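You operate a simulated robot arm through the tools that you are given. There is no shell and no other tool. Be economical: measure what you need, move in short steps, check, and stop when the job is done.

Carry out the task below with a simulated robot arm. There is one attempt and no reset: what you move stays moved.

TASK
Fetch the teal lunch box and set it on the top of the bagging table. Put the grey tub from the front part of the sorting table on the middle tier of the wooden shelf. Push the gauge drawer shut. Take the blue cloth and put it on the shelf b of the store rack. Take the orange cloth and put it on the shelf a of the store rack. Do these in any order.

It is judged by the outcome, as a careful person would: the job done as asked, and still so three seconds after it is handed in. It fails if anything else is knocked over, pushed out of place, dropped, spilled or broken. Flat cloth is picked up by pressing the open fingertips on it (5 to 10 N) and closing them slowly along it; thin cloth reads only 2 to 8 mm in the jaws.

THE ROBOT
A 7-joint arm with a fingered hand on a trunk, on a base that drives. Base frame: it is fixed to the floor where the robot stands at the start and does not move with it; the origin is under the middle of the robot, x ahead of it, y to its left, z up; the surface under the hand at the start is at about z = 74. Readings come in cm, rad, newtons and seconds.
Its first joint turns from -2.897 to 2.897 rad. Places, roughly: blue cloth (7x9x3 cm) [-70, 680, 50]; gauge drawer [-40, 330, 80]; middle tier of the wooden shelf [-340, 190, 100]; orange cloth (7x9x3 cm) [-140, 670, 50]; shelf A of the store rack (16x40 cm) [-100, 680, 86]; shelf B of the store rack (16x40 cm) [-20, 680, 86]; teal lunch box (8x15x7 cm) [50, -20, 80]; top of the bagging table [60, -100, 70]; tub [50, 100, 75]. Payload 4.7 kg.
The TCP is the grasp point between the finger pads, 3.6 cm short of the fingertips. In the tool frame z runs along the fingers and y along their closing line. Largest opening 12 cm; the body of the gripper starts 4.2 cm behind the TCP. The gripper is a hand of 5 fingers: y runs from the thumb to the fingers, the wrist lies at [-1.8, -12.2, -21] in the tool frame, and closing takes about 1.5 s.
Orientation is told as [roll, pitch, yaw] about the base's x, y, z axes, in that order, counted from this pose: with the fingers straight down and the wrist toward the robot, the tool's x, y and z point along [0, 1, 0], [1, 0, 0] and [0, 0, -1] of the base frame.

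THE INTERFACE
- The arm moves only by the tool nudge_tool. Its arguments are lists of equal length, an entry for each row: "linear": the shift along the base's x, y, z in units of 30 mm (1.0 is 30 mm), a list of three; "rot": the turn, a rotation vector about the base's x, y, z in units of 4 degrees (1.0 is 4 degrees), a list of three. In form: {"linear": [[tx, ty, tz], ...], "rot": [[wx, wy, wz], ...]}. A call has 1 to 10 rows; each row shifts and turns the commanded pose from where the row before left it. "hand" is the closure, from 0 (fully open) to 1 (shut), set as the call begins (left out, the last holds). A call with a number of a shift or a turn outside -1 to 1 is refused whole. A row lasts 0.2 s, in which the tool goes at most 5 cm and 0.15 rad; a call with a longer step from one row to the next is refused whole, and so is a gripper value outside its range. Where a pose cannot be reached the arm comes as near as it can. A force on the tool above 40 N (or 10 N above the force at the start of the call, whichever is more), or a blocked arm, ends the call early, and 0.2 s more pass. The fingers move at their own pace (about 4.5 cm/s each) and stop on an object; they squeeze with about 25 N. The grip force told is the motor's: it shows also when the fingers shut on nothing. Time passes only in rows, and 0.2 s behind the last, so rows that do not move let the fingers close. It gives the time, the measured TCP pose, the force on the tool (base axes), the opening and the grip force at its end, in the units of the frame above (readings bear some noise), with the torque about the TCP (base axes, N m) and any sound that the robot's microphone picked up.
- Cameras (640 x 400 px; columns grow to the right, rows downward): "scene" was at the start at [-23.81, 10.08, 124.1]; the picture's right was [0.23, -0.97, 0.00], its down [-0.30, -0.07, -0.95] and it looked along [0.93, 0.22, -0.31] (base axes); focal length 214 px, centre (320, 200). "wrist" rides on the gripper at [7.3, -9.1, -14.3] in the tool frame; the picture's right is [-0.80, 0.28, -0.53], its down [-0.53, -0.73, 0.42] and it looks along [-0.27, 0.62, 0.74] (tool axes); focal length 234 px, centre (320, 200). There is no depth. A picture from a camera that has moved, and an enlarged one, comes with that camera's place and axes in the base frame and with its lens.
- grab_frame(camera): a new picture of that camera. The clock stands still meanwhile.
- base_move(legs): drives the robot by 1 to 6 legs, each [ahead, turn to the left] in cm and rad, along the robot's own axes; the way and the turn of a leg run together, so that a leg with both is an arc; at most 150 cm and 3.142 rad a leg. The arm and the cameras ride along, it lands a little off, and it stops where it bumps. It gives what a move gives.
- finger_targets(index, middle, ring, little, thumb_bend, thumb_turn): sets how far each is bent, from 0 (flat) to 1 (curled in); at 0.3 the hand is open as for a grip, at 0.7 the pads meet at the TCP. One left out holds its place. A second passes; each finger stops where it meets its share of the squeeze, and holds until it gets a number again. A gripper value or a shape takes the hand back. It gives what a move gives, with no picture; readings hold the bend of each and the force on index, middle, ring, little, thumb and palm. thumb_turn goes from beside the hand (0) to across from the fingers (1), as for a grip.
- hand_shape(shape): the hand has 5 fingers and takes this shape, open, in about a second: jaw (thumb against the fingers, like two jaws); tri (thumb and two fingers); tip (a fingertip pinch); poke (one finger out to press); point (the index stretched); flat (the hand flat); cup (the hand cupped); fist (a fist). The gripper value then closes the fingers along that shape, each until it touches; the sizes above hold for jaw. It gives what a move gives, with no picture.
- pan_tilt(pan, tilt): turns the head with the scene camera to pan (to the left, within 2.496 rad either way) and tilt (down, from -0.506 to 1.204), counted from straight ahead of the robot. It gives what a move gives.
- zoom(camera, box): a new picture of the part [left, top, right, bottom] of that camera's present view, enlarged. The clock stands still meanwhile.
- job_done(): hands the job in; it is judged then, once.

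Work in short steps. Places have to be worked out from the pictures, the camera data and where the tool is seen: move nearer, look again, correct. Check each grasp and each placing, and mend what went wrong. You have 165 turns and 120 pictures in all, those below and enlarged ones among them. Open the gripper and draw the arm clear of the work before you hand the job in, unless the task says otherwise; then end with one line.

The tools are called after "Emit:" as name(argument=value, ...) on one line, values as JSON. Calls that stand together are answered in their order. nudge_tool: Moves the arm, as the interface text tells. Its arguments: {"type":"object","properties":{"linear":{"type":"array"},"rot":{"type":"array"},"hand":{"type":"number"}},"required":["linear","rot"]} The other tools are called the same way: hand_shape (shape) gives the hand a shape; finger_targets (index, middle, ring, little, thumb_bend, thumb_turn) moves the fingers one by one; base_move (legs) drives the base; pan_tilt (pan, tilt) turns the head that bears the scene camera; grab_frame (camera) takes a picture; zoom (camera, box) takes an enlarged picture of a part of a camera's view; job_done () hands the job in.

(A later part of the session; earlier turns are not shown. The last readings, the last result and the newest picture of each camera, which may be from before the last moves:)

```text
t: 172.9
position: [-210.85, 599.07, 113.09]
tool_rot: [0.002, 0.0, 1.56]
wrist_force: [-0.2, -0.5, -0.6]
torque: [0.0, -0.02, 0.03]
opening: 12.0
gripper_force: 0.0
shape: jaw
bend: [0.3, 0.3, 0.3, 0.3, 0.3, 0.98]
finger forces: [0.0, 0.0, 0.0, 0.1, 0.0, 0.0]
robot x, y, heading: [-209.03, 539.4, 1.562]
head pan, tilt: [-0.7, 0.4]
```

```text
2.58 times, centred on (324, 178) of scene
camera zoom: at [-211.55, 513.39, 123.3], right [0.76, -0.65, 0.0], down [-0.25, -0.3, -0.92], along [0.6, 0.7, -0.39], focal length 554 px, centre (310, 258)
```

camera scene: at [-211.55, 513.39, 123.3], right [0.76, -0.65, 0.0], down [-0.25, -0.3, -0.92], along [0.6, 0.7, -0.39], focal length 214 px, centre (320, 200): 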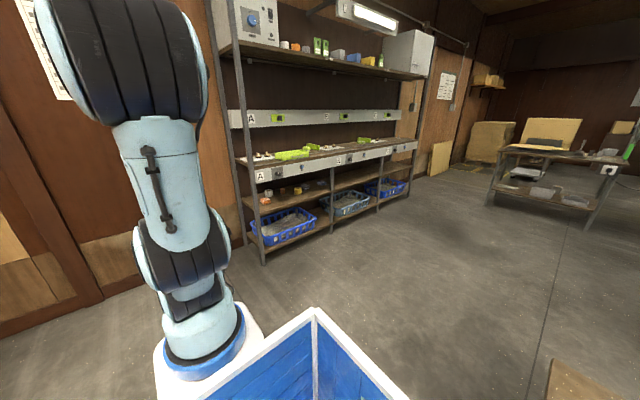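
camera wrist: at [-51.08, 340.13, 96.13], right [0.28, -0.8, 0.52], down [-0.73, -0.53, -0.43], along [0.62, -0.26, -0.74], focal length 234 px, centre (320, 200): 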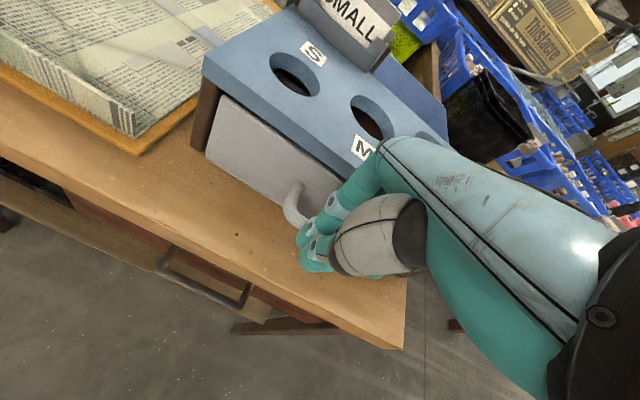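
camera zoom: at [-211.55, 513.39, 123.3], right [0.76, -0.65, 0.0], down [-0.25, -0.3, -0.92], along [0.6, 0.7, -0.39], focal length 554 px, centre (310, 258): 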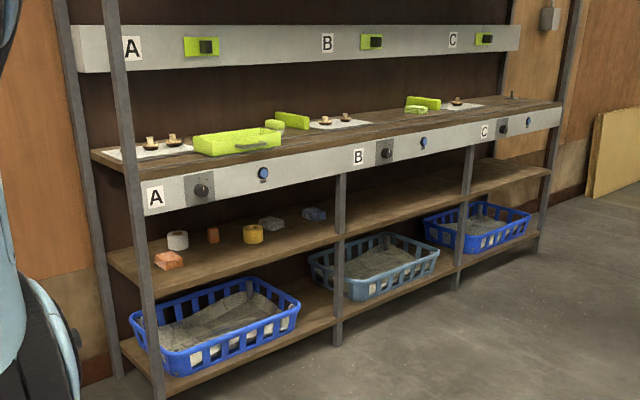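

Orange cloth est. (-135,677), blue cloth est. (-63,685), both on the lower tier (z≈47); the rack's front is y≈657. I drive to stand before the orange cloth.

Emit:
base_move(legs=[[0, -1.01], [85, 0], [0, 1.01]])

Emit:
pan_tilt(pan=0.1, tilt=0.6)

Emit:
grab_frame(camera="scene")

Emit:
grab_frame(camera="wrist")

```text
t: 182.5
position: [-137.94, 643.04, 112.94]
tool_rot: [0.003, 0.001, 1.543]
wrist_force: [-0.5, 1.0, 0.1]
torque: [0.01, -0.01, -0.03]
opening: 11.97
gripper_force: 0.0
shape: jaw
bend: [0.3, 0.3, 0.3, 0.3, 0.3, 0.98]
finger forces: [0.1, 0.1, 0.1, 0.0, 0.0, 0.0]
robot x, y, heading: [-137.53, 583.31, 1.548]
head pan, tilt: [-0.7, 0.4]
```

```text
t: 183.6
position: [-137.87, 643.11, 112.91]
tool_rot: [0.001, 0.0, 1.544]
wrist_force: [0.6, 0.3, -0.5]
torque: [0.01, 0.01, 0.0]
opening: 11.96
gripper_force: 0.2
shape: jaw
bend: [0.3, 0.3, 0.3, 0.3, 0.3, 0.98]
finger forces: [0.0, 0.0, 0.0, 0.0, 0.0, 0.0]
robot x, y, heading: [-137.15, 583.67, 1.548]
head pan, tilt: [0.099, 0.6]
```

```text
56 pictures are left
camera scene: at [-146.64, 559.35, 121.48], right [1.0, 0.08, 0.0], down [0.04, -0.56, -0.83], along [-0.06, 0.82, -0.56], focal length 214 px, centre (320, 200)
```

scene: 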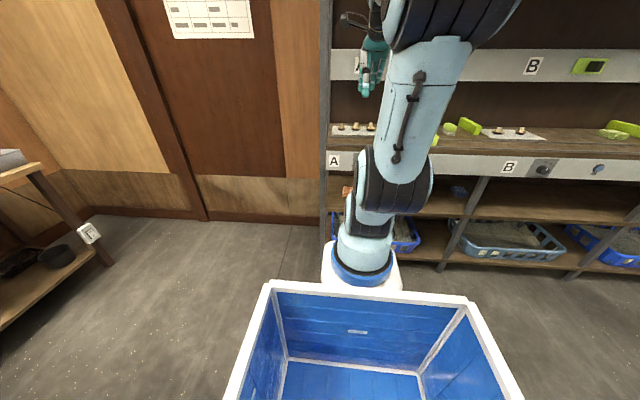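

```text
55 pictures are left
camera wrist: at [-145.39, 634.21, 127.36], right [0.81, 0.26, 0.52], down [0.51, -0.75, -0.43], along [0.28, 0.61, -0.74], focal length 234 px, centre (320, 200)
```

wrist: 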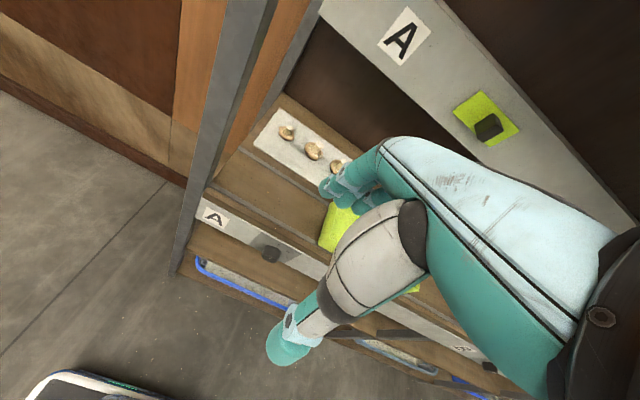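

Emit:
zoom(camera="scene", box=[310, 110, 470, 260])

```text
2.67 times, centred on (390, 185) of scene
camera zoom: at [-146.64, 559.35, 121.48], right [1.0, 0.08, 0.0], down [0.04, -0.56, -0.83], along [-0.06, 0.82, -0.56], focal length 572 px, centre (133, 240)
```

zoom: 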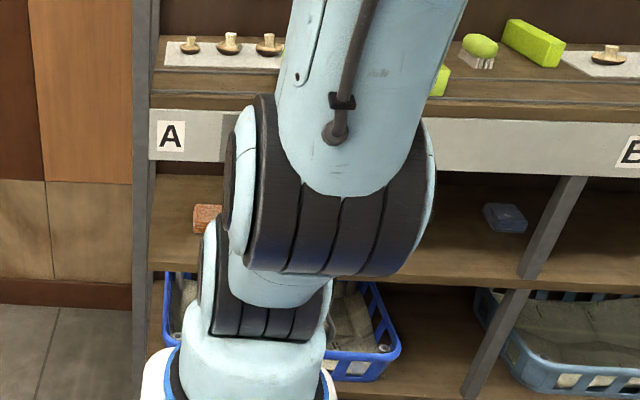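

The lower opening is z≈47–73, so I'll come in with the hand nearly horizontal, index finger lowest, closing along x. First I yaw the hand +90° while lowering in front of the rack.

Emit:
nudge_tool(linear=[[0, -0.2, -0.3], [0, -0.2, -0.3], [0, -0.2, -0.3], [0, 0, -0.3], [0, 0, -0.3], [0, 0, -0.3], [0, 0, -0.3], [0, 0, -0.3], [0, 0, -0.3], [0, 0, -0.3]], rot=[[0, 0, 1], [0, 0, 1], [0, 0, 1], [0, 0, 1], [0, 0, 1], [0, 0, 1], [0, 0, 1], [0, 0, 1], [0, 0, 1], [0, 0, 1]])

Emit:
nudge_tool(linear=[[0, 0, -0.3], [0, 0, -0.3], [0, 0, -0.3], [0, 0, -0.3], [0, 0, -0.3], [0, 0, -0.3], [0, 0, -0.3], [0, 0, -0.3], [0, 0, -0.3], [0, 0, -0.3]], rot=[[0, 0, 1], [0, 0, 1], [0, 0, 1], [0, 0, 1], [0, 0, 1], [0, 0, 1], [0, 0, 1], [0, 0, 1], [0, 0, 1], [0, 0, 1]])

Emit:
nudge_tool(linear=[[0, 0, -0.3], [0, 0, -0.3], [0, 0, -0.3], [0, 0, -0.3], [0, 0, -0.3], [0, 0, -0.3], [0, 0, -0.3], [0, 0, -0.3], [0, 0, -0.3], [0, 0, -0.3]], rot=[[0, 0, 1], [0, 0, 1], [0, 0, 1], [1, 0, 0], [1, 0, 0], [1, 0, 0], [1, 0, 0], [1, 0, 0], [1, 0, 0], [1, 0, 0]])

```text
t: 185.8
position: [-137.97, 641.4, 103.98]
tool_rot: [0.002, 0.0, 2.243]
wrist_force: [0.9, 0.5, -0.6]
torque: [0.02, 0.0, 0.0]
opening: 11.98
gripper_force: 0.1
shape: jaw
bend: [0.3, 0.3, 0.3, 0.3, 0.3, 0.98]
finger forces: [0.0, 0.0, 0.0, 0.1, 0.0, 0.0]
robot x, y, heading: [-137.49, 583.12, 1.548]
head pan, tilt: [0.099, 0.6]
```

```text
t: 188.0
position: [-137.8, 641.45, 94.94]
tool_rot: [0.004, -0.001, 2.941]
wrist_force: [0.6, 0.0, 0.3]
torque: [0.0, 0.01, 0.01]
opening: 11.96
gripper_force: 0.0
shape: jaw
bend: [0.3, 0.3, 0.3, 0.3, 0.3, 0.98]
finger forces: [0.0, 0.1, 0.1, 0.0, 0.0, 0.0]
robot x, y, heading: [-137.21, 583.49, 1.55]
head pan, tilt: [0.099, 0.6]
```

```text
t: 190.2
position: [-137.85, 641.4, 85.99]
tool_rot: [-0.487, 0.004, -3.135]
wrist_force: [0.5, 0.2, 0.5]
torque: [-0.02, -0.01, 0.0]
opening: 11.98
gripper_force: 0.1
shape: jaw
bend: [0.3, 0.3, 0.3, 0.3, 0.3, 0.98]
finger forces: [0.0, 0.0, 0.0, 0.0, 0.0, 0.1]
robot x, y, heading: [-137.11, 583.39, 1.547]
head pan, tilt: [0.099, 0.6]
```

Orientation is reachable. I go on tilting to ~68° and lower further.

Emit:
nudge_tool(linear=[[0, 0, -0.5], [0, 0, -0.5], [0, 0, -0.5], [0, 0, -0.5], [0, 0, -0.5], [0, 0, -0.5], [0, 0, -0.5], [0, 0, -0.5], [0, 0, -0.5], [0, 0, -0.5]], rot=[[1, 0, 0], [1, 0, 0], [1, 0, 0], [1, 0, 0], [1, 0, 0], [1, 0, 0], [1, 0, 0], [1, 0, 0], [1, 0, 0], [1, 0, 0]])

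Emit:
nudge_tool(linear=[[0, 0, -0.5], [0, 0, -0.5], [0, 0, -0.5], [0, 0, -0.4], [0, 0, 0]], rot=[[0, 0, 0], [0, 0, 0], [0, 0, 0], [0, 0, 0], [0, 0, 0]])

Emit:
grab_frame(camera="wrist")

Emit:
grab_frame(camera="scene")

```text
t: 192.4
position: [-140.53, 644.27, 81.17]
tool_rot: [-0.945, 0.009, 3.14]
wrist_force: [-0.1, -0.1, 0.4]
torque: [0.01, 0.01, 0.02]
opening: 11.98
gripper_force: 0.0
shape: jaw
bend: [0.3, 0.3, 0.3, 0.3, 0.3, 0.98]
finger forces: [0.0, 0.0, 0.0, 0.0, 0.0, 0.0]
out of reach, approached as far as the arm can: row 6, 7, 8, 9, 10
robot x, y, heading: [-137.16, 583.44, 1.546]
head pan, tilt: [0.099, 0.6]
```

```text
t: 193.6
position: [-141.93, 645.92, 79.25]
tool_rot: [-0.938, 0.01, 3.137]
wrist_force: [0.0, -0.2, 0.1]
torque: [0.02, 0.03, 0.06]
opening: 12.0
gripper_force: 0.1
shape: jaw
bend: [0.3, 0.3, 0.3, 0.3, 0.3, 0.98]
finger forces: [0.0, 0.0, 0.1, 0.0, 0.0, 0.1]
out of reach, approached as far as the arm can: row 1, 2, 3, 4
robot x, y, heading: [-137.17, 583.07, 1.552]
head pan, tilt: [0.099, 0.6]
```

```text
53 pictures are left
camera wrist: at [-133.04, 630.02, 81.99], right [-0.29, 0.05, 0.96], down [0.73, 0.65, 0.18], along [-0.62, 0.75, -0.23], focal length 234 px, centre (320, 200)
```

wrist: 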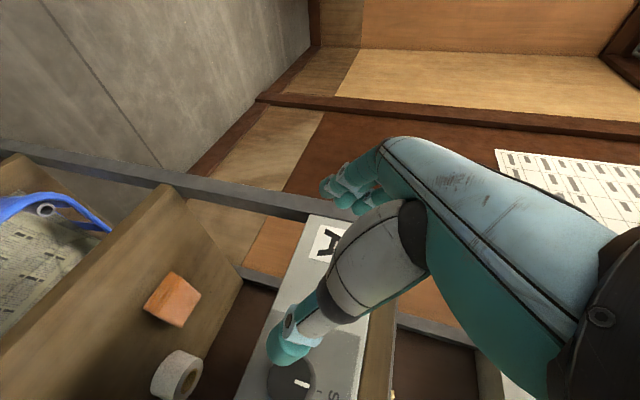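

```text
52 pictures are left
camera scene: at [-146.65, 559.35, 121.48], right [1.0, 0.08, 0.0], down [0.04, -0.56, -0.83], along [-0.06, 0.82, -0.56], focal length 214 px, centre (320, 200)
```

scene: 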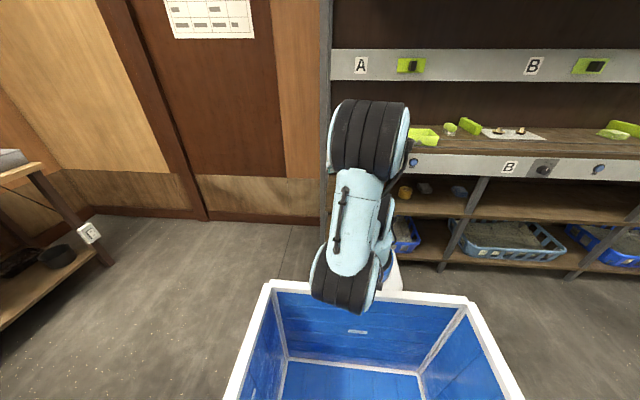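

The arm is too folded here; I back the base 24 cm so the low horizontal pose becomes reachable.

Emit:
base_move(legs=[[-24, 0]])

Emit:
nudge_tool(linear=[[0, 0, -0.3], [0, 0, -0.3], [0, 0, -0.3], [0, 0, 0], [0, 0, 0]], rot=[[0, 0, 0], [0, 0, 0], [0, 0, 0], [0, 0, 0], [0, 0, 0]])

```text
t: 195.4
position: [-142.69, 621.66, 79.2]
tool_rot: [-0.936, 0.01, -3.141]
wrist_force: [-0.7, -0.4, -0.2]
torque: [0.01, 0.0, -0.03]
opening: 12.0
gripper_force: 0.1
shape: jaw
bend: [0.3, 0.3, 0.3, 0.3, 0.3, 0.98]
finger forces: [0.0, 0.0, 0.0, 0.0, 0.0, 0.1]
robot x, y, heading: [-137.73, 559.0, 1.556]
head pan, tilt: [0.099, 0.6]
```

```text
t: 196.6
position: [-143.23, 622.32, 78.12]
tool_rot: [-0.929, 0.013, 3.14]
wrist_force: [-0.8, -0.2, -0.4]
torque: [0.04, -0.01, -0.02]
opening: 12.0
gripper_force: 0.1
shape: jaw
bend: [0.3, 0.3, 0.3, 0.3, 0.3, 0.98]
finger forces: [0.0, 0.0, 0.1, 0.0, 0.1, 0.0]
out of reach, approached as far as the arm can: row 2, 3
robot x, y, heading: [-137.62, 558.99, 1.55]
head pan, tilt: [0.099, 0.6]
```

Emit:
nudge_tool(linear=[[0.2, 0.8, -0.2], [0.2, 0.8, -0.2], [0.2, 0.8, -0.2], [0.2, 0.8, -0.2], [0.2, 0.8, -0.3], [0.2, 0.8, -0.3], [0.2, 0.8, -0.3], [0.2, 0.5, -0.3], [0, 0, 0], [0, 0, 0]], rot=[[0.3, 0, 0], [0.3, 0, 0], [0.3, 0, 0], [0.3, 0, 0], [0.3, 0, 0], [0.3, 0, 0], [0.3, 0, 0], [0.2, 0, 0], [0, 0, 0], [0, 0, 0]])

```text
t: 198.8
position: [-143.51, 634.65, 88.94]
tool_rot: [-1.085, 0.013, 3.136]
wrist_force: [-0.1, 0.1, -0.4]
torque: [-0.01, -0.03, 0.01]
opening: 11.99
gripper_force: 0.0
shape: jaw
bend: [0.3, 0.3, 0.3, 0.3, 0.3, 0.98]
finger forces: [0.0, 0.1, 0.0, 0.0, 0.0, 0.1]
out of reach, approached as far as the arm can: row 1, 2, 3, 4, 5, 6, 7, 8
robot x, y, heading: [-137.76, 559.33, 1.552]
head pan, tilt: [0.099, 0.6]
```

Horizontal sideways isn't reachable low down. I undo that tilt and yaw and will instead use the in-line pose (wrist behind, tilted forward ~35°).

Emit:
nudge_tool(linear=[[0, 0, 0], [0, 0, 0], [0, 0, 0], [0, 0, 0], [0, 0, 0], [0, 0, 0], [0, 0, 0], [0, 0, 0], [0, 0, 0], [0, 0, 0]], rot=[[-1, 0, 0], [-1, 0, 0], [-1, 0, 0], [-1, 0, 0], [-1, 0, 0], [-1, 0, 0], [-1, 0, 0], [-1, 0, 0], [-1, 0, 0], [-1, 0, 0]])

```text
t: 201.0
position: [-143.59, 634.85, 88.86]
tool_rot: [-0.397, 0.009, -3.135]
wrist_force: [-0.6, 0.3, 0.4]
torque: [0.02, -0.01, 0.03]
opening: 12.0
gripper_force: 0.1
shape: jaw
bend: [0.3, 0.3, 0.3, 0.3, 0.3, 0.98]
finger forces: [0.1, 0.0, 0.1, 0.1, 0.0, 0.0]
robot x, y, heading: [-137.75, 558.96, 1.55]
head pan, tilt: [0.099, 0.6]
```

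Emit:
nudge_tool(linear=[[0, 0, 0.3], [0, 0, 0.3], [0, 0, 0.3], [0, 0, 0.3], [0, 0, 0], [0, 0, 0], [0, 0, 0], [0, 0, 0], [0, 0, 0], [0, 0, 0]], rot=[[-1, 0, 0], [-1, 0, 0], [-1, 0, 0], [-1, 0, 0], [-1, 0, 0], [-0.7, 0, -0.5], [0, 0, -1], [0, 0, -1], [0, 0, -1], [0, 0, -1]])

Emit:
nudge_tool(linear=[[0, 0, 0], [0, 0, 0], [0, 0, 0], [0, 0, 0], [0, 0, 0], [0, 0, 0], [0, 0, 0], [0, 0, 0], [0, 0, 0], [0, 0, 0]], rot=[[0, 0, -1], [0, 0, -1], [0, 0, -1], [0, 0, -1], [0, 0, -1], [0, 0, -1], [0, 0, -1], [0, 0, -1], [0, 0, -1], [0, 0, -1]])

Emit:
nudge_tool(linear=[[0, 0, 0], [0, 0, 0], [0, 0, 0], [0, 0, 0], [0, 0, 0], [0, 0, 0], [0, 0, 0], [0, 0, 0], [0, 0, 0]], rot=[[0, 0, -1], [0, 0, -1], [0, 0, -1], [0, 0, -1], [0, 0, -1], [0, 0, -1], [0, 0, -1], [0, 0, -1], [0, 0, 0]])

```text
t: 203.2
position: [-143.4, 634.64, 92.41]
tool_rot: [0.001, 0.007, 2.834]
wrist_force: [0.3, -0.3, 0.4]
torque: [-0.02, 0.01, 0.01]
opening: 11.96
gripper_force: 0.0
shape: jaw
bend: [0.3, 0.3, 0.3, 0.3, 0.3, 0.98]
finger forces: [0.0, 0.0, 0.1, 0.0, 0.0, 0.0]
robot x, y, heading: [-138.0, 559.3, 1.551]
head pan, tilt: [0.099, 0.6]
```

```text
t: 205.4
position: [-143.48, 634.79, 92.39]
tool_rot: [0.002, 0.006, 2.137]
wrist_force: [0.1, -0.1, -0.3]
torque: [-0.03, -0.01, 0.02]
opening: 11.99
gripper_force: 0.0
shape: jaw
bend: [0.3, 0.3, 0.3, 0.3, 0.3, 0.98]
finger forces: [0.0, 0.1, 0.0, 0.1, 0.1, 0.0]
robot x, y, heading: [-137.62, 559.11, 1.55]
head pan, tilt: [0.099, 0.6]
```

```text
t: 207.4
position: [-143.39, 634.74, 92.38]
tool_rot: [0.0, 0.006, 1.578]
wrist_force: [0.1, -0.5, -0.7]
torque: [0.0, 0.0, 0.01]
opening: 11.99
gripper_force: 0.0
shape: jaw
bend: [0.3, 0.3, 0.3, 0.3, 0.3, 0.98]
finger forces: [0.0, 0.1, 0.0, 0.0, 0.0, 0.1]
robot x, y, heading: [-137.99, 559.13, 1.553]
head pan, tilt: [0.099, 0.6]
```

Now the in-line tilt (+36°) while going down in front of the rack and lining up with x≈-136.5.

Emit:
nudge_tool(linear=[[0.23, 0, -1], [0.23, 0, -1], [0.23, 0, -1], [0.23, 0, -1], [0.23, 0, -1], [0.23, 0, -1], [0.23, 0, -1], [0.23, 0, -1], [0.23, 0, -1], [0.23, 0, -1]], rot=[[1, 0, 0], [1, 0, 0], [1, 0, 0], [1, 0, 0], [1, 0, 0], [1, 0, 0], [1, 0, 0], [1, 0, 0], [1, 0, 0], [0, 0, 0]])

Emit:
grab_frame(camera="wrist")

Emit:
grab_frame(camera="scene")

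```text
t: 209.6
position: [-136.41, 634.77, 63.25]
tool_rot: [-0.008, -0.622, 1.581]
wrist_force: [-0.4, 0.5, 1.0]
torque: [-0.03, 0.01, -0.01]
opening: 11.97
gripper_force: 0.0
shape: jaw
bend: [0.3, 0.3, 0.3, 0.3, 0.3, 0.98]
finger forces: [0.0, 0.1, 0.1, 0.0, 0.0, 0.0]
out of reach, approached as far as the arm can: row 5
robot x, y, heading: [-137.97, 559.07, 1.552]
head pan, tilt: [0.099, 0.6]
```

```text
51 pictures are left
camera wrist: at [-143.72, 618.96, 69.49], right [0.8, -0.07, 0.59], down [0.54, -0.34, -0.77], along [0.26, 0.94, -0.23], focal length 234 px, centre (320, 200)
```

wrist: 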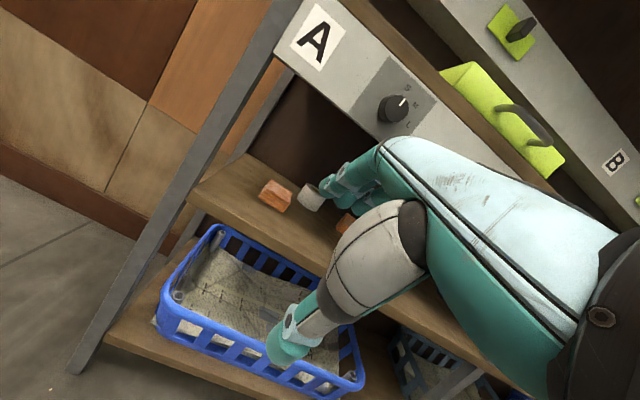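

```text
50 pictures are left
camera scene: at [-147.07, 535.0, 121.48], right [1.0, 0.08, 0.0], down [0.05, -0.56, -0.83], along [-0.07, 0.82, -0.57], focal length 214 px, centre (320, 200)
```

scene: 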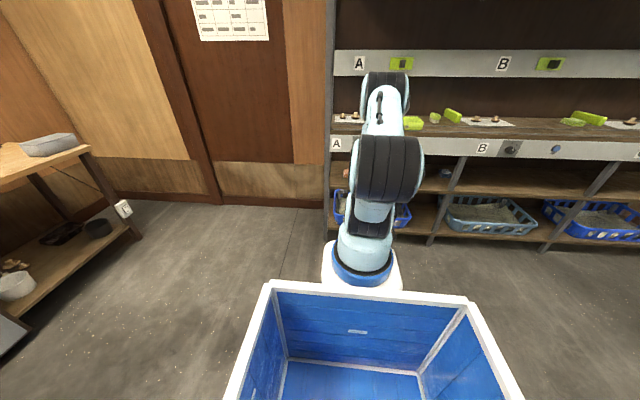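

Reachable. I zoom in on the cloth with the wrist camera to place it exactly.

Emit:
zoom(camera="wrist", box=[190, 130, 350, 230])

```text
4.00 times, centred on (270, 180) of wrist
camera zoom: at [-143.72, 618.96, 69.49], right [0.8, -0.07, 0.59], down [0.54, -0.34, -0.77], along [0.26, 0.94, -0.23], focal length 937 px, centre (520, 280)
```

zoom: 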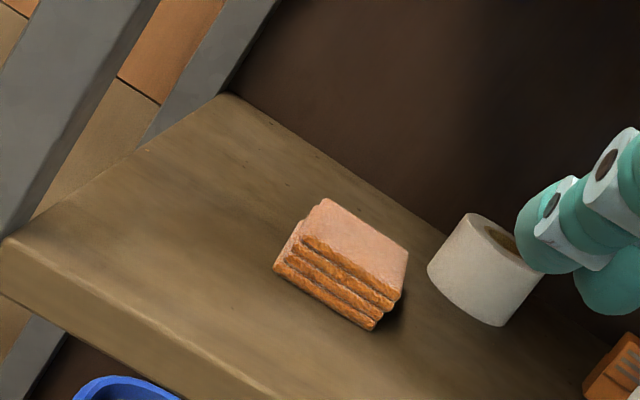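

The folded cloth spans about x -141..-134, y 675..684, deep under the low lip. I'll rake it toward the front edge with the closed hand first, then grasp it there. First I close, tilt to 45° and lower, then drive nearer.

Emit:
nudge_tool(linear=[[-0.1, 0, -0.5], [-0.1, 0, -0.5], [-0.1, 0, -0.5], [0, 0, -0.2], [0, 0, 0], [0, 0, 0], [0, 0, 0]], rot=[[1, 0, 0], [1, 0, 0], [0.4, 0, 0], [0, 0, 0], [0, 0, 0], [0, 0, 0], [0, 0, 0]], hand=1)

Emit:
base_move(legs=[[20, 0]])

Emit:
grab_frame(camera="wrist")

```text
t: 211.2
position: [-137.46, 634.85, 58.02]
tool_rot: [-0.008, -0.789, 1.583]
wrist_force: [1.4, -0.1, 0.1]
torque: [0.03, -0.02, 0.04]
opening: 0.03
gripper_force: 7.3
shape: jaw
bend: [0.7, 0.7, 0.7, 0.7, 0.51, 1.0]
finger forces: [0.0, 0.0, 0.0, 0.0, 0.0, 0.1]
robot x, y, heading: [-137.82, 558.88, 1.551]
head pan, tilt: [0.099, 0.6]
```

```text
t: 212.8
position: [-137.16, 655.17, 58.06]
tool_rot: [-0.006, -0.788, 1.583]
wrist_force: [-0.1, -0.7, -0.5]
torque: [0.01, -0.02, -0.02]
opening: 0.03
gripper_force: 25.0
shape: jaw
bend: [0.7, 0.7, 0.7, 0.7, 0.53, 1.0]
finger forces: [0.0, 0.0, 0.0, 0.0, 0.0, 0.0]
robot x, y, heading: [-137.58, 579.71, 1.553]
head pan, tilt: [0.099, 0.6]
```

```text
48 pictures are left
camera wrist: at [-144.34, 638.51, 61.56], right [0.8, -0.17, 0.57], down [0.54, -0.21, -0.82], along [0.26, 0.96, -0.08], focal length 234 px, centre (320, 200)
```

wrist: 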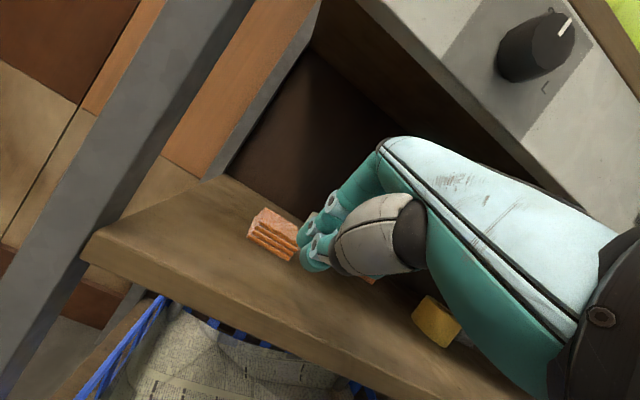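

Cloth front edge confirmed at y≈675, tier front y≈658. I extend over the cloth.

Emit:
nudge_tool(linear=[[0, 1, 0], [0, 1, 0], [0, 1, 0], [0, 1, 0], [0, 1, 0], [0, 1, 0], [0, 0.9, 0], [0, 0, 0]], rot=[[0, 0, 0], [0, 0, 0], [0, 0, 0], [0, 0, 0], [0, 0, 0], [0, 0, 0], [0, 0, 0], [0, 0, 0]])

Emit:
grab_frame(camera="wrist")

```text
t: 214.6
position: [-137.14, 675.86, 58.08]
tool_rot: [-0.01, -0.788, 1.583]
wrist_force: [-0.1, 0.8, -0.2]
torque: [-0.05, 0.01, -0.02]
opening: 0.01
gripper_force: 25.1
shape: jaw
bend: [0.7, 0.7, 0.7, 0.7, 0.53, 1.0]
finger forces: [0.1, 0.0, 0.1, 0.0, 0.1, 0.0]
robot x, y, heading: [-137.35, 579.27, 1.55]
head pan, tilt: [0.099, 0.6]
```

```text
47 pictures are left
camera wrist: at [-144.49, 659.21, 61.66], right [0.8, -0.17, 0.57], down [0.54, -0.21, -0.82], along [0.26, 0.96, -0.08], focal length 234 px, centre (320, 200)
```

wrist: 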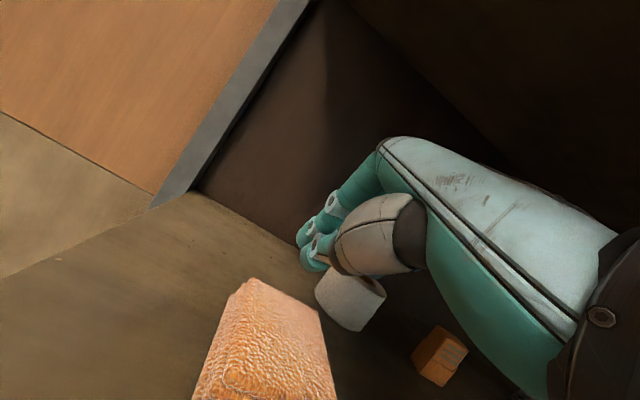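

Triangulating over the three views: the tier is at z≈50.5 with front y≈654; the cloth is at y 667–675.5, x -141..-134, top z≈53.5. My tips are already just behind it, so I lower behind the cloth and rake it forward.

Emit:
nudge_tool(linear=[[-0.15, 0.4, 0], [0, 0, -0.4], [0, 0, -0.4], [0, 0, -0.2], [0, 0, 0]], rot=[[0, 0, 0], [0, 0, 0], [0, 0, 0], [0, 0, 0], [0, 0, 0]])

Emit:
grab_frame(camera="wrist")

```text
t: 215.8
position: [-137.32, 676.98, 55.05]
tool_rot: [-0.009, -0.789, 1.584]
wrist_force: [-0.1, 0.3, 0.3]
torque: [0.01, 0.01, 0.02]
opening: 0.0
gripper_force: 25.2
shape: jaw
bend: [0.7, 0.7, 0.7, 0.7, 0.53, 1.0]
finger forces: [0.1, 0.1, 0.0, 0.0, 0.0, 0.0]
robot x, y, heading: [-137.65, 579.15, 1.553]
head pan, tilt: [0.099, 0.6]
```

```text
46 pictures are left
camera wrist: at [-144.66, 660.38, 58.64], right [0.8, -0.17, 0.57], down [0.54, -0.21, -0.82], along [0.26, 0.96, -0.08], focal length 234 px, centre (320, 200)
```

wrist: 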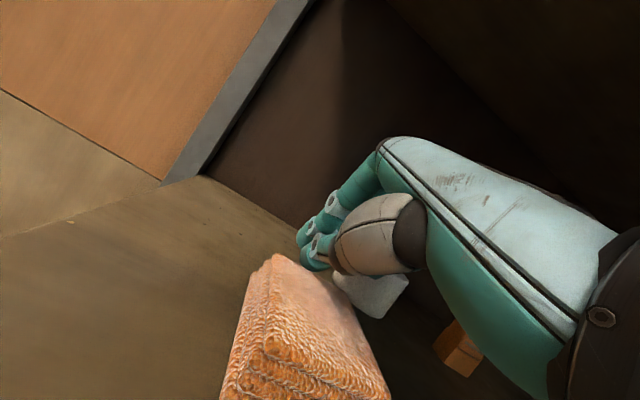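

Tips are behind the cloth without contact. I lower 0.7 cm more and pull forward slowly.

Emit:
nudge_tool(linear=[[0, 0, -0.25], [0, -0.3, 0], [0, -0.4, 0], [0, -0.4, 0], [0, -0.4, 0], [0, -0.4, 0], [0, 0, 0]], rot=[[0, 0, 0], [0, 0, 0], [0, 0, 0], [0, 0, 0], [0, 0, 0], [0, 0, 0], [0, 0, 0]])

Emit:
grab_frame(camera="wrist")

```text
t: 217.4
position: [-137.48, 671.49, 54.32]
tool_rot: [-0.008, -0.79, 1.582]
wrist_force: [-0.2, 1.7, 0.9]
torque: [0.0, -0.01, 0.03]
opening: 0.03
gripper_force: 25.0
shape: jaw
bend: [0.7, 0.7, 0.7, 0.7, 0.53, 1.0]
finger forces: [0.1, 0.1, 0.1, 0.0, 0.8, 0.0]
robot x, y, heading: [-137.47, 579.22, 1.552]
head pan, tilt: [0.099, 0.6]
```

```text
45 pictures are left
camera wrist: at [-144.8, 654.81, 57.9], right [0.8, -0.17, 0.57], down [0.54, -0.21, -0.82], along [0.26, 0.96, -0.08], focal length 234 px, centre (320, 200)
```

wrist: 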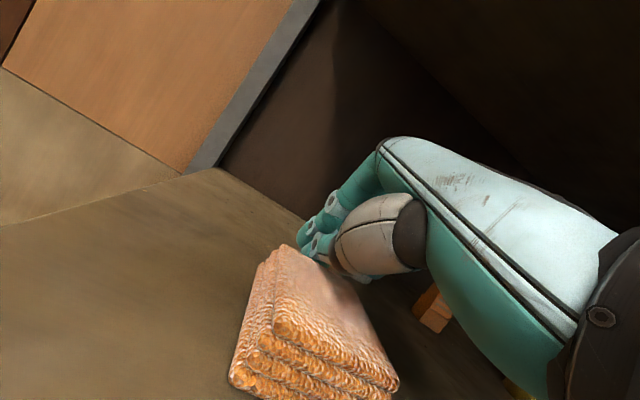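

It follows (0.8–1.7 N). I pull 6 cm more.

Emit:
nudge_tool(linear=[[0, -0.4, 0], [0, -0.4, 0], [0, -0.4, 0], [0, -0.4, 0], [0, -0.3, 0], [0, 0, 0]], rot=[[0, 0, 0], [0, 0, 0], [0, 0, 0], [0, 0, 0], [0, 0, 0], [0, 0, 0]])

Emit:
grab_frame(camera="wrist")

```text
t: 218.8
position: [-137.51, 665.63, 54.34]
tool_rot: [-0.01, -0.789, 1.583]
wrist_force: [0.0, 0.9, 1.3]
torque: [-0.02, 0.0, 0.04]
opening: 0.0
gripper_force: 24.4
shape: jaw
bend: [0.7, 0.7, 0.7, 0.7, 0.53, 1.0]
finger forces: [0.0, 0.0, 0.0, 0.0, 1.4, 0.1]
robot x, y, heading: [-137.58, 579.09, 1.551]
head pan, tilt: [0.099, 0.6]
```

```text
44 pictures are left
camera wrist: at [-144.76, 648.99, 57.86], right [0.8, -0.17, 0.57], down [0.54, -0.21, -0.82], along [0.26, 0.96, -0.08], focal length 234 px, centre (320, 200)
```

wrist: 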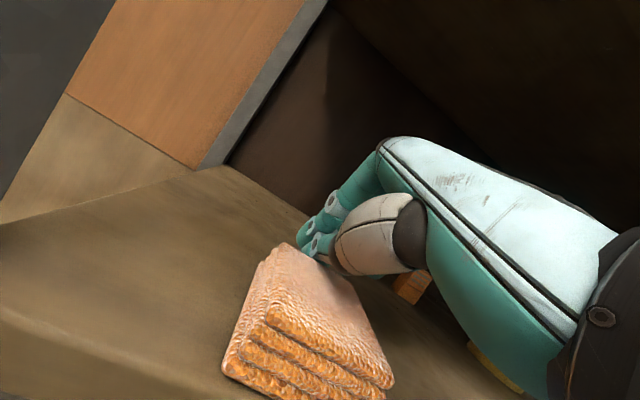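

Cloth front is now ~1 cm behind the tier's edge. I pull 2.3 cm more for a slight overhang (centre still well on the board), so the thumb can pass in front of the edge.

Emit:
nudge_tool(linear=[[0, -0.3, 0], [0, -0.3, 0], [0, -0.2, 0], [0, 0, 0]], rot=[[0, 0, 0], [0, 0, 0], [0, 0, 0], [0, 0, 0]])

Emit:
nudge_tool(linear=[[0, 0.2, 0.2], [0, 0.1, 0.5], [0, 0, 0.6], [0, 0, 0.7], [0, -1, 0], [0, -1, 0], [0, -1, 0], [0, -1, 0], [0, -1, 0], [0, -1, 0]], rot=[[0, 0, 0], [0, 0, 0], [0, 0, 0], [0, 0, 0], [0, 0, 0], [0, 0, 0], [0, 0, 0], [0, 0, 0], [0, 0, 0], [0, 0, 0]])

Emit:
grab_frame(camera="wrist")

```text
t: 219.8
position: [-137.4, 663.25, 54.35]
tool_rot: [-0.009, -0.79, 1.584]
wrist_force: [0.0, 1.1, 0.9]
torque: [-0.05, 0.0, 0.01]
opening: 0.0
gripper_force: 24.7
shape: jaw
bend: [0.7, 0.7, 0.7, 0.7, 0.53, 1.0]
finger forces: [0.0, 0.0, 0.1, 0.0, 0.3, 0.0]
robot x, y, heading: [-137.42, 579.33, 1.552]
head pan, tilt: [0.099, 0.6]
```

```text
t: 222.0
position: [-137.32, 646.03, 60.57]
tool_rot: [-0.008, -0.789, 1.581]
wrist_force: [-0.7, 0.3, 0.3]
torque: [0.0, 0.02, -0.01]
opening: 0.0
gripper_force: 25.1
shape: jaw
bend: [0.7, 0.7, 0.7, 0.7, 0.53, 1.0]
finger forces: [0.1, 0.0, 0.0, 0.0, 0.0, 0.1]
robot x, y, heading: [-137.66, 579.86, 1.548]
head pan, tilt: [0.099, 0.6]
```

```text
43 pictures are left
camera wrist: at [-144.68, 629.45, 64.04], right [0.8, -0.17, 0.57], down [0.54, -0.21, -0.82], along [0.26, 0.96, -0.08], focal length 234 px, centre (320, 200)
```

wrist: 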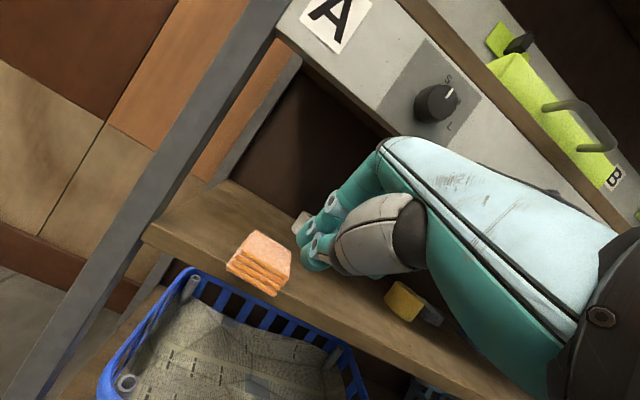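

The cloth now overhangs slightly (y≈653–662, centre x≈-138.7). A dial knob sticks out of the lip at about (-135,651,76), so I use a 17° tilt to keep the wrist away from it. I open and re-tilt in front of the rack.

Emit:
nudge_tool(linear=[[-0.1, -0.2, 0], [-0.1, -0.2, 0], [-0.1, 0, 0], [0, 0, 0], [0, 0, 0], [0, 0, -0.3], [0, 0, -0.3], [0, 0, -0.3], [0, 0, 0]], rot=[[-1, 0, 0], [-1, 0, 0], [-1, 0, 0], [-1, 0, 0], [-1, 0, 0], [-1, 0, 0], [-1, 0, 0], [0, 0, 0], [0, 0, 0]], hand=0)

Emit:
grab_frame(camera="wrist")

```text
t: 224.0
position: [-138.48, 644.97, 57.62]
tool_rot: [-0.002, -0.299, 1.58]
wrist_force: [0.7, 0.2, 0.2]
torque: [0.0, 0.01, 0.01]
opening: 12.0
gripper_force: 0.1
shape: jaw
bend: [0.3, 0.3, 0.3, 0.3, 0.3, 0.98]
finger forces: [0.0, 0.1, 0.0, 0.1, 0.1, 0.1]
robot x, y, heading: [-137.67, 579.63, 1.549]
head pan, tilt: [0.099, 0.6]
```

```text
42 pictures are left
camera wrist: at [-145.65, 631.92, 68.55], right [0.8, 0.12, 0.59], down [0.54, -0.57, -0.62], along [0.26, 0.81, -0.52], focal length 234 px, centre (320, 200)
```

wrist: 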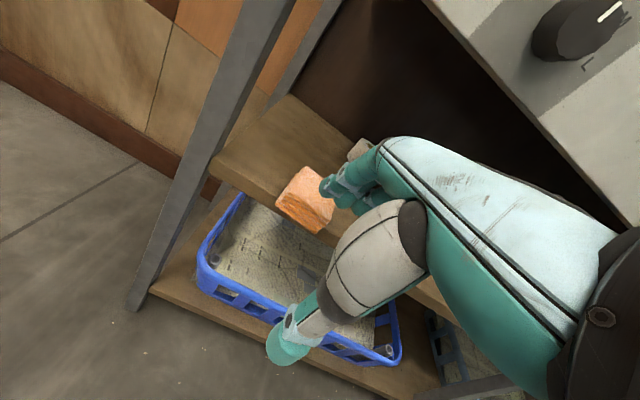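

Projection of my fingertips and the cloth agree with the pictures. I move over the cloth and down.

Emit:
nudge_tool(linear=[[0, 0.8, 0], [0, 0.8, 0], [0, 0.8, 0], [0, 0.8, 0], [0, 0.8, 0], [0, 0.35, 0], [0, 0, -0.4], [0, 0, -0.4], [0, 0, -0.4], [0, 0, 0]], rot=[[0, 0, 0], [0, 0, 0], [0, 0, 0], [0, 0, 0], [0, 0, 0], [0, 0, 0], [0, 0, 0], [0, 0, 0], [0, 0, 0], [0, 0, 0]])

Emit:
grab_frame(camera="wrist")

```text
t: 226.2
position: [-138.55, 658.04, 53.85]
tool_rot: [-0.004, -0.3, 1.579]
wrist_force: [0.0, -0.1, 0.1]
torque: [-0.02, 0.01, 0.02]
opening: 11.97
gripper_force: 0.1
shape: jaw
bend: [0.3, 0.3, 0.3, 0.3, 0.3, 0.98]
finger forces: [0.1, 0.0, 0.1, 0.0, 0.0, 0.0]
robot x, y, heading: [-137.52, 579.48, 1.55]
head pan, tilt: [0.099, 0.6]
```

```text
41 pictures are left
camera wrist: at [-145.81, 645.01, 64.9], right [0.8, 0.12, 0.59], down [0.54, -0.57, -0.62], along [0.26, 0.81, -0.52], focal length 234 px, centre (320, 200)
```

wrist: 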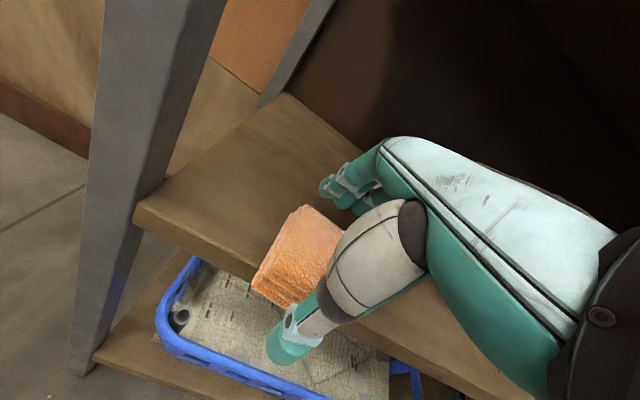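

The cloth lies between thumb (in front of the edge) and fingers (behind it). I lower 0.8 cm and close.

Emit:
nudge_tool(linear=[[0, 0, -0.27], [0, 0, 0], [0, 0, 0], [0, 0, 0], [0, 0, 0], [0, 0, 0], [0, 0, 0], [0, 0, 0], [0, 0, 0]], rot=[[0, 0, 0], [0, 0, 0], [0, 0, 0], [0, 0, 0], [0, 0, 0], [0, 0, 0], [0, 0, 0], [0, 0, 0], [0, 0, 0]], hand=1)

Emit:
grab_frame(camera="wrist")

```text
t: 228.2
position: [-138.46, 658.03, 53.11]
tool_rot: [-0.004, -0.3, 1.58]
wrist_force: [0.2, -0.3, -0.8]
torque: [-0.01, 0.0, 0.02]
opening: 8.08
gripper_force: 24.9
shape: jaw
bend: [0.27, 0.39, 0.36, 0.4, 0.61, 0.99]
finger forces: [14.8, 7.3, 3.0, 0.0, 25.1, 0.1]
robot x, y, heading: [-136.97, 579.27, 1.554]
head pan, tilt: [0.099, 0.6]
```

```text
40 pictures are left
camera wrist: at [-145.75, 644.99, 64.02], right [0.8, 0.12, 0.59], down [0.54, -0.57, -0.62], along [0.26, 0.81, -0.52], focal length 234 px, centre (320, 200)
```

wrist: 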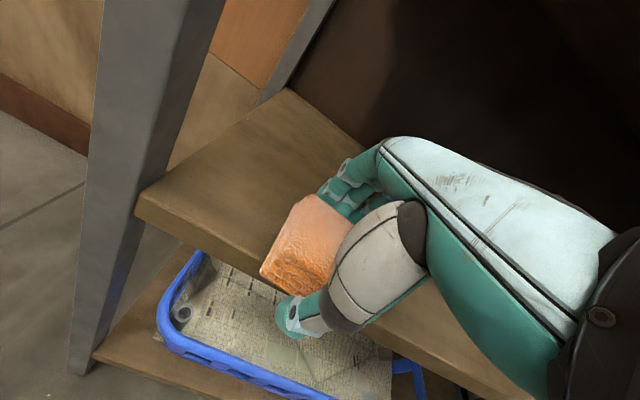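

Gripped firmly (8.1 cm, 25 N). I lift a little and draw straight out.

Emit:
nudge_tool(linear=[[0, 0, 0.3], [0, 0, 0.4], [0, -0.5, 0], [0, -0.8, 0], [0, -1, 0], [0, -1, 0], [0, -1, 0], [0, -1, 0], [0, -1, 0], [0, 0, 0]], rot=[[0, 0, 0], [0, 0, 0], [0, 0, 0], [0, 0, 0], [0, 0, 0], [0, 0, 0], [0, 0, 0], [0, 0, 0], [0, 0, 0], [0, 0, 0]])

Emit:
grab_frame(camera="wrist")

```text
t: 230.4
position: [-138.49, 638.95, 55.19]
tool_rot: [-0.003, -0.301, 1.58]
wrist_force: [-0.1, 1.3, -0.5]
torque: [0.03, -0.01, -0.01]
opening: 8.07
gripper_force: 25.1
shape: jaw
bend: [0.27, 0.39, 0.36, 0.4, 0.61, 0.99]
finger forces: [14.9, 7.5, 2.9, 0.0, 25.1, 0.0]
robot x, y, heading: [-137.51, 579.04, 1.553]
head pan, tilt: [0.099, 0.6]
```

```text
39 pictures are left
camera wrist: at [-145.81, 626.02, 66.21], right [0.8, 0.12, 0.59], down [0.54, -0.57, -0.62], along [0.26, 0.81, -0.52], focal length 234 px, centre (320, 200)
```

wrist: 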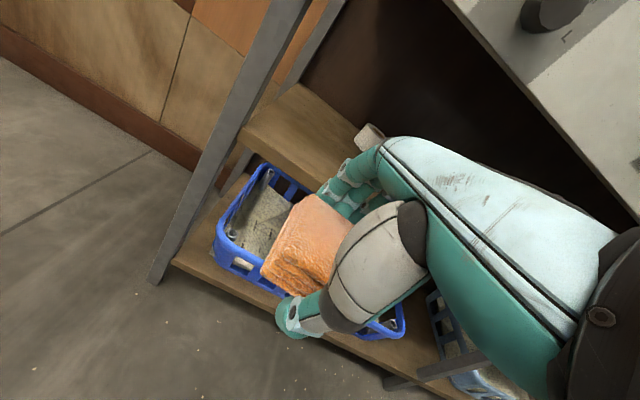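

Got it. I back off a bit more and raise it above shelf A height, levelling the hand.

Emit:
nudge_tool(linear=[[0, -1, 0], [0, -1, 1], [0, -0.5, 1], [0, 0, 1], [0, 0, 1], [0, 0, 1], [0, 0, 1], [0, 0, 1], [0, 0, 1], [0, 0, 1]], rot=[[0, 0, 0], [0, 0, 0], [0, 0, 0], [-0.6, 0, 0], [-0.6, 0, 0], [-0.6, 0, 0], [-0.6, 0, 0], [-0.6, 0, 0], [-0.6, 0, 0], [-0.6, 0, 0]])

Emit:
nudge_tool(linear=[[0, 0, 1], [0, 0, 1], [0, 0, 1], [0, 0, 1], [0, 0, 1], [0, 0, 1], [0, 0, 1], [0, 0, 1], [0, 0, 1], [0, 0, 1]], rot=[[0, 0, 0], [0, 0, 0], [0, 0, 0], [0, 0, 0], [0, 0, 0], [0, 0, 0], [0, 0, 0], [0, 0, 0], [0, 0, 0], [0, 0, 0]])

Emit:
grab_frame(camera="wrist")

Emit:
pan_tilt(pan=-0.3, tilt=0.3)

Emit:
grab_frame(camera="scene")

```text
t: 232.8
position: [-141.48, 632.72, 79.69]
tool_rot: [0.247, -0.066, 1.434]
wrist_force: [0.1, 0.1, -0.4]
torque: [-0.01, -0.01, 0.02]
opening: 8.02
gripper_force: 24.9
shape: jaw
bend: [0.27, 0.39, 0.37, 0.4, 0.62, 0.99]
finger forces: [14.7, 7.4, 3.0, 0.0, 24.6, 0.0]
out of reach, approached as far as the arm can: row 8, 9
robot x, y, heading: [-137.28, 579.33, 1.553]
head pan, tilt: [0.099, 0.6]
stopped in row 10: the arm was blocked; the commanded pose is now the measured one
```

```text
t: 235.0
position: [-139.11, 632.44, 106.14]
tool_rot: [0.25, -0.067, 1.436]
wrist_force: [0.6, -0.7, 0.4]
torque: [0.0, 0.02, 0.0]
opening: 8.01
gripper_force: 25.3
shape: jaw
bend: [0.27, 0.39, 0.37, 0.4, 0.62, 0.99]
finger forces: [14.6, 7.3, 3.0, 0.1, 24.5, 0.0]
out of reach, approached as far as the arm can: row 4, 5, 6, 7, 8, 10
robot x, y, heading: [-137.04, 579.23, 1.551]
head pan, tilt: [0.099, 0.6]
```

```text
38 pictures are left
camera wrist: at [-144.06, 622.86, 121.21], right [0.94, 0.13, 0.33], down [0.31, -0.74, -0.59], along [0.17, 0.65, -0.74], focal length 234 px, centre (320, 200)
```

wrist: 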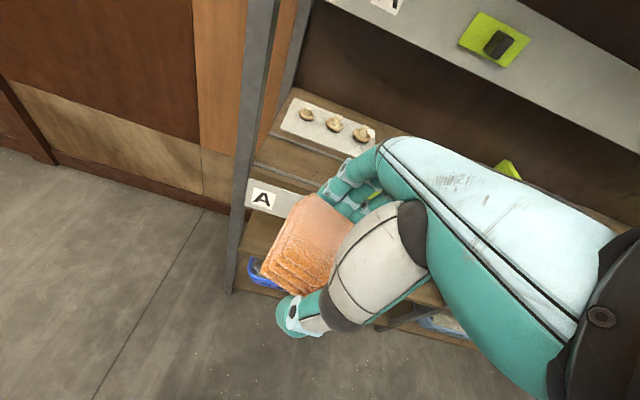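

```text
t: 235.9
position: [-139.18, 632.43, 106.0]
tool_rot: [0.25, -0.067, 1.437]
wrist_force: [-0.5, 0.2, -0.7]
torque: [0.0, -0.03, 0.01]
opening: 7.97
gripper_force: 25.2
shape: jaw
bend: [0.27, 0.39, 0.37, 0.4, 0.62, 0.99]
finger forces: [14.6, 7.3, 3.0, 0.1, 24.5, 0.0]
robot x, y, heading: [-137.32, 579.52, 1.55]
head pan, tilt: [-0.3, 0.3]
```

```text
37 pictures are left
camera scene: at [-143.05, 555.38, 124.23], right [0.95, -0.31, 0.0], down [-0.09, -0.28, -0.96], along [0.3, 0.91, -0.3], focal length 214 px, centre (320, 200)
```

scene: 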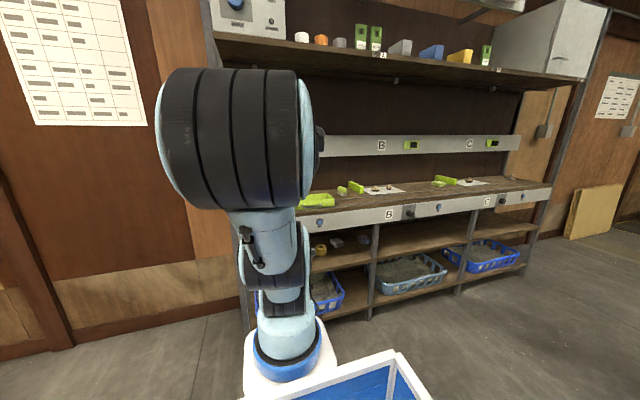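

The cloth is held. I back off, shift the base right to x≈-92 (free part of shelf A, right of the green tray), and then level the hand.

Emit:
base_move(legs=[[-18, 0], [0, -1.55], [46, 0], [0, 1.57]])

Emit:
nudge_tool(linear=[[0, 0.5, 0], [0, 0.5, 0], [0, 0.5, 0], [0, 0.5, 0], [0, 0, 0]], rot=[[-0.36, -0.86, 0.3], [-0.36, -0.86, 0.3], [-0.36, -0.86, 0.4], [-0.36, -0.86, 0.4], [0, 0, 0]])

Emit:
grab_frame(camera="wrist")

Emit:
grab_frame(camera="scene")

```text
t: 247.4
position: [-94.05, 614.02, 106.11]
tool_rot: [0.248, -0.066, 1.458]
wrist_force: [0.0, -0.6, -0.5]
torque: [0.02, -0.02, -0.03]
opening: 7.93
gripper_force: 25.0
shape: jaw
bend: [0.27, 0.39, 0.37, 0.4, 0.62, 0.99]
finger forces: [14.1, 7.1, 2.8, 0.0, 23.4, 0.0]
robot x, y, heading: [-91.21, 560.67, 1.575]
head pan, tilt: [-0.3, 0.3]
```

```text
t: 248.6
position: [-94.37, 618.07, 105.55]
tool_rot: [0.2, -0.026, 1.519]
wrist_force: [-0.1, -0.4, -1.1]
torque: [-0.01, 0.04, 0.01]
opening: 7.91
gripper_force: 25.0
shape: jaw
bend: [0.27, 0.39, 0.37, 0.4, 0.62, 0.99]
finger forces: [14.1, 7.2, 2.9, 0.1, 23.5, 0.1]
out of reach, approached as far as the arm can: row 1, 2, 3, 4
robot x, y, heading: [-90.92, 560.91, 1.572]
head pan, tilt: [-0.3, 0.3]
```

```text
36 pictures are left
camera wrist: at [-99.15, 608.77, 120.78], right [0.9, 0.22, 0.36], down [0.4, -0.74, -0.54], along [0.15, 0.63, -0.76], focal length 234 px, centre (320, 200)
```

wrist: 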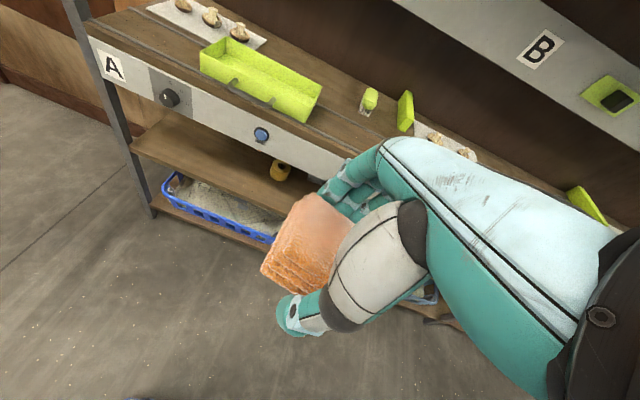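

```text
35 pictures are left
camera scene: at [-96.34, 536.78, 124.23], right [0.96, -0.29, 0.0], down [-0.09, -0.28, -0.96], along [0.28, 0.91, -0.3], focal length 214 px, centre (320, 200)
```

scene: 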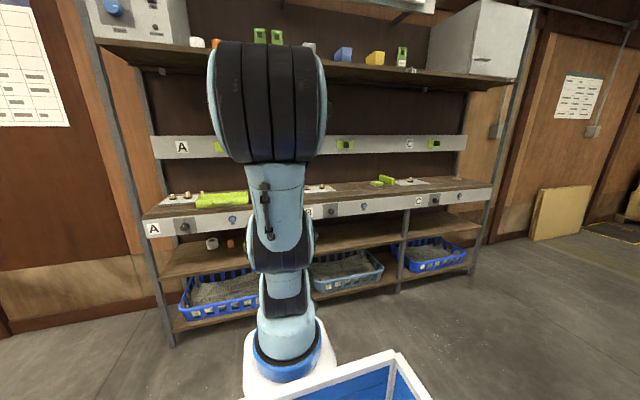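

The free patch of shelf A is x≈-100..-77, y≈654..675 (soap and block behind). I extend the arm a bit and finish levelling.

Emit:
nudge_tool(linear=[[0, 1, 0], [0, 1, 0], [0, 1, 0], [0, 1, 0], [0, 1, 0], [0, 1, 0], [0, 0, 0], [0, 0, 0], [0, 0, 0], [0, 0, 0]], rot=[[0, -0.4, 0], [0, -0.4, 0], [0, -0.4, 0], [0, -0.4, 0], [0, -0.4, 0], [0, -0.4, 0.2], [-0.2, -0.4, 0.2], [-0.2, 0, 0.2], [0, 0, 0], [0, 0, 0]])

```text
t: 250.8
position: [-94.92, 628.38, 100.77]
tool_rot: [0.181, -0.029, 1.54]
wrist_force: [-0.4, 0.0, 0.3]
torque: [0.01, -0.03, -0.01]
opening: 7.89
gripper_force: 24.6
shape: jaw
bend: [0.27, 0.39, 0.37, 0.4, 0.62, 0.99]
finger forces: [14.2, 7.3, 3.0, 0.0, 23.9, 0.1]
out of reach, approached as far as the arm can: row 1, 2, 3, 4, 5, 6, 7
robot x, y, heading: [-91.43, 560.51, 1.577]
head pan, tilt: [-0.3, 0.3]
```

Emit:
nudge_tool(linear=[[0, 0, 1], [0, 0, 1], [0, 0, 1], [0, 0, 1], [0, 0, 1], [0, 0, 0], [0, 0, 0], [0, 0, 0], [0, 0, 0]], rot=[[0, 0, -1], [0, 0, -1], [0, 0, -1], [0, 0, -1], [0, 0, 0], [0, -0.8, 0], [0, -0.8, 0], [0, -0.8, 0], [0, 0, 0]])

```text
t: 252.8
position: [-91.88, 629.12, 102.36]
tool_rot: [0.188, -0.03, 1.461]
wrist_force: [0.2, 0.4, -0.6]
torque: [0.05, -0.01, 0.0]
opening: 7.87
gripper_force: 24.9
shape: jaw
bend: [0.27, 0.39, 0.37, 0.4, 0.62, 0.99]
finger forces: [14.0, 7.2, 3.0, 0.0, 23.8, 0.0]
out of reach, approached as far as the arm can: row 1, 2, 3, 4, 5, 6, 7, 8
robot x, y, heading: [-91.22, 561.08, 1.57]
head pan, tilt: [-0.3, 0.3]
```

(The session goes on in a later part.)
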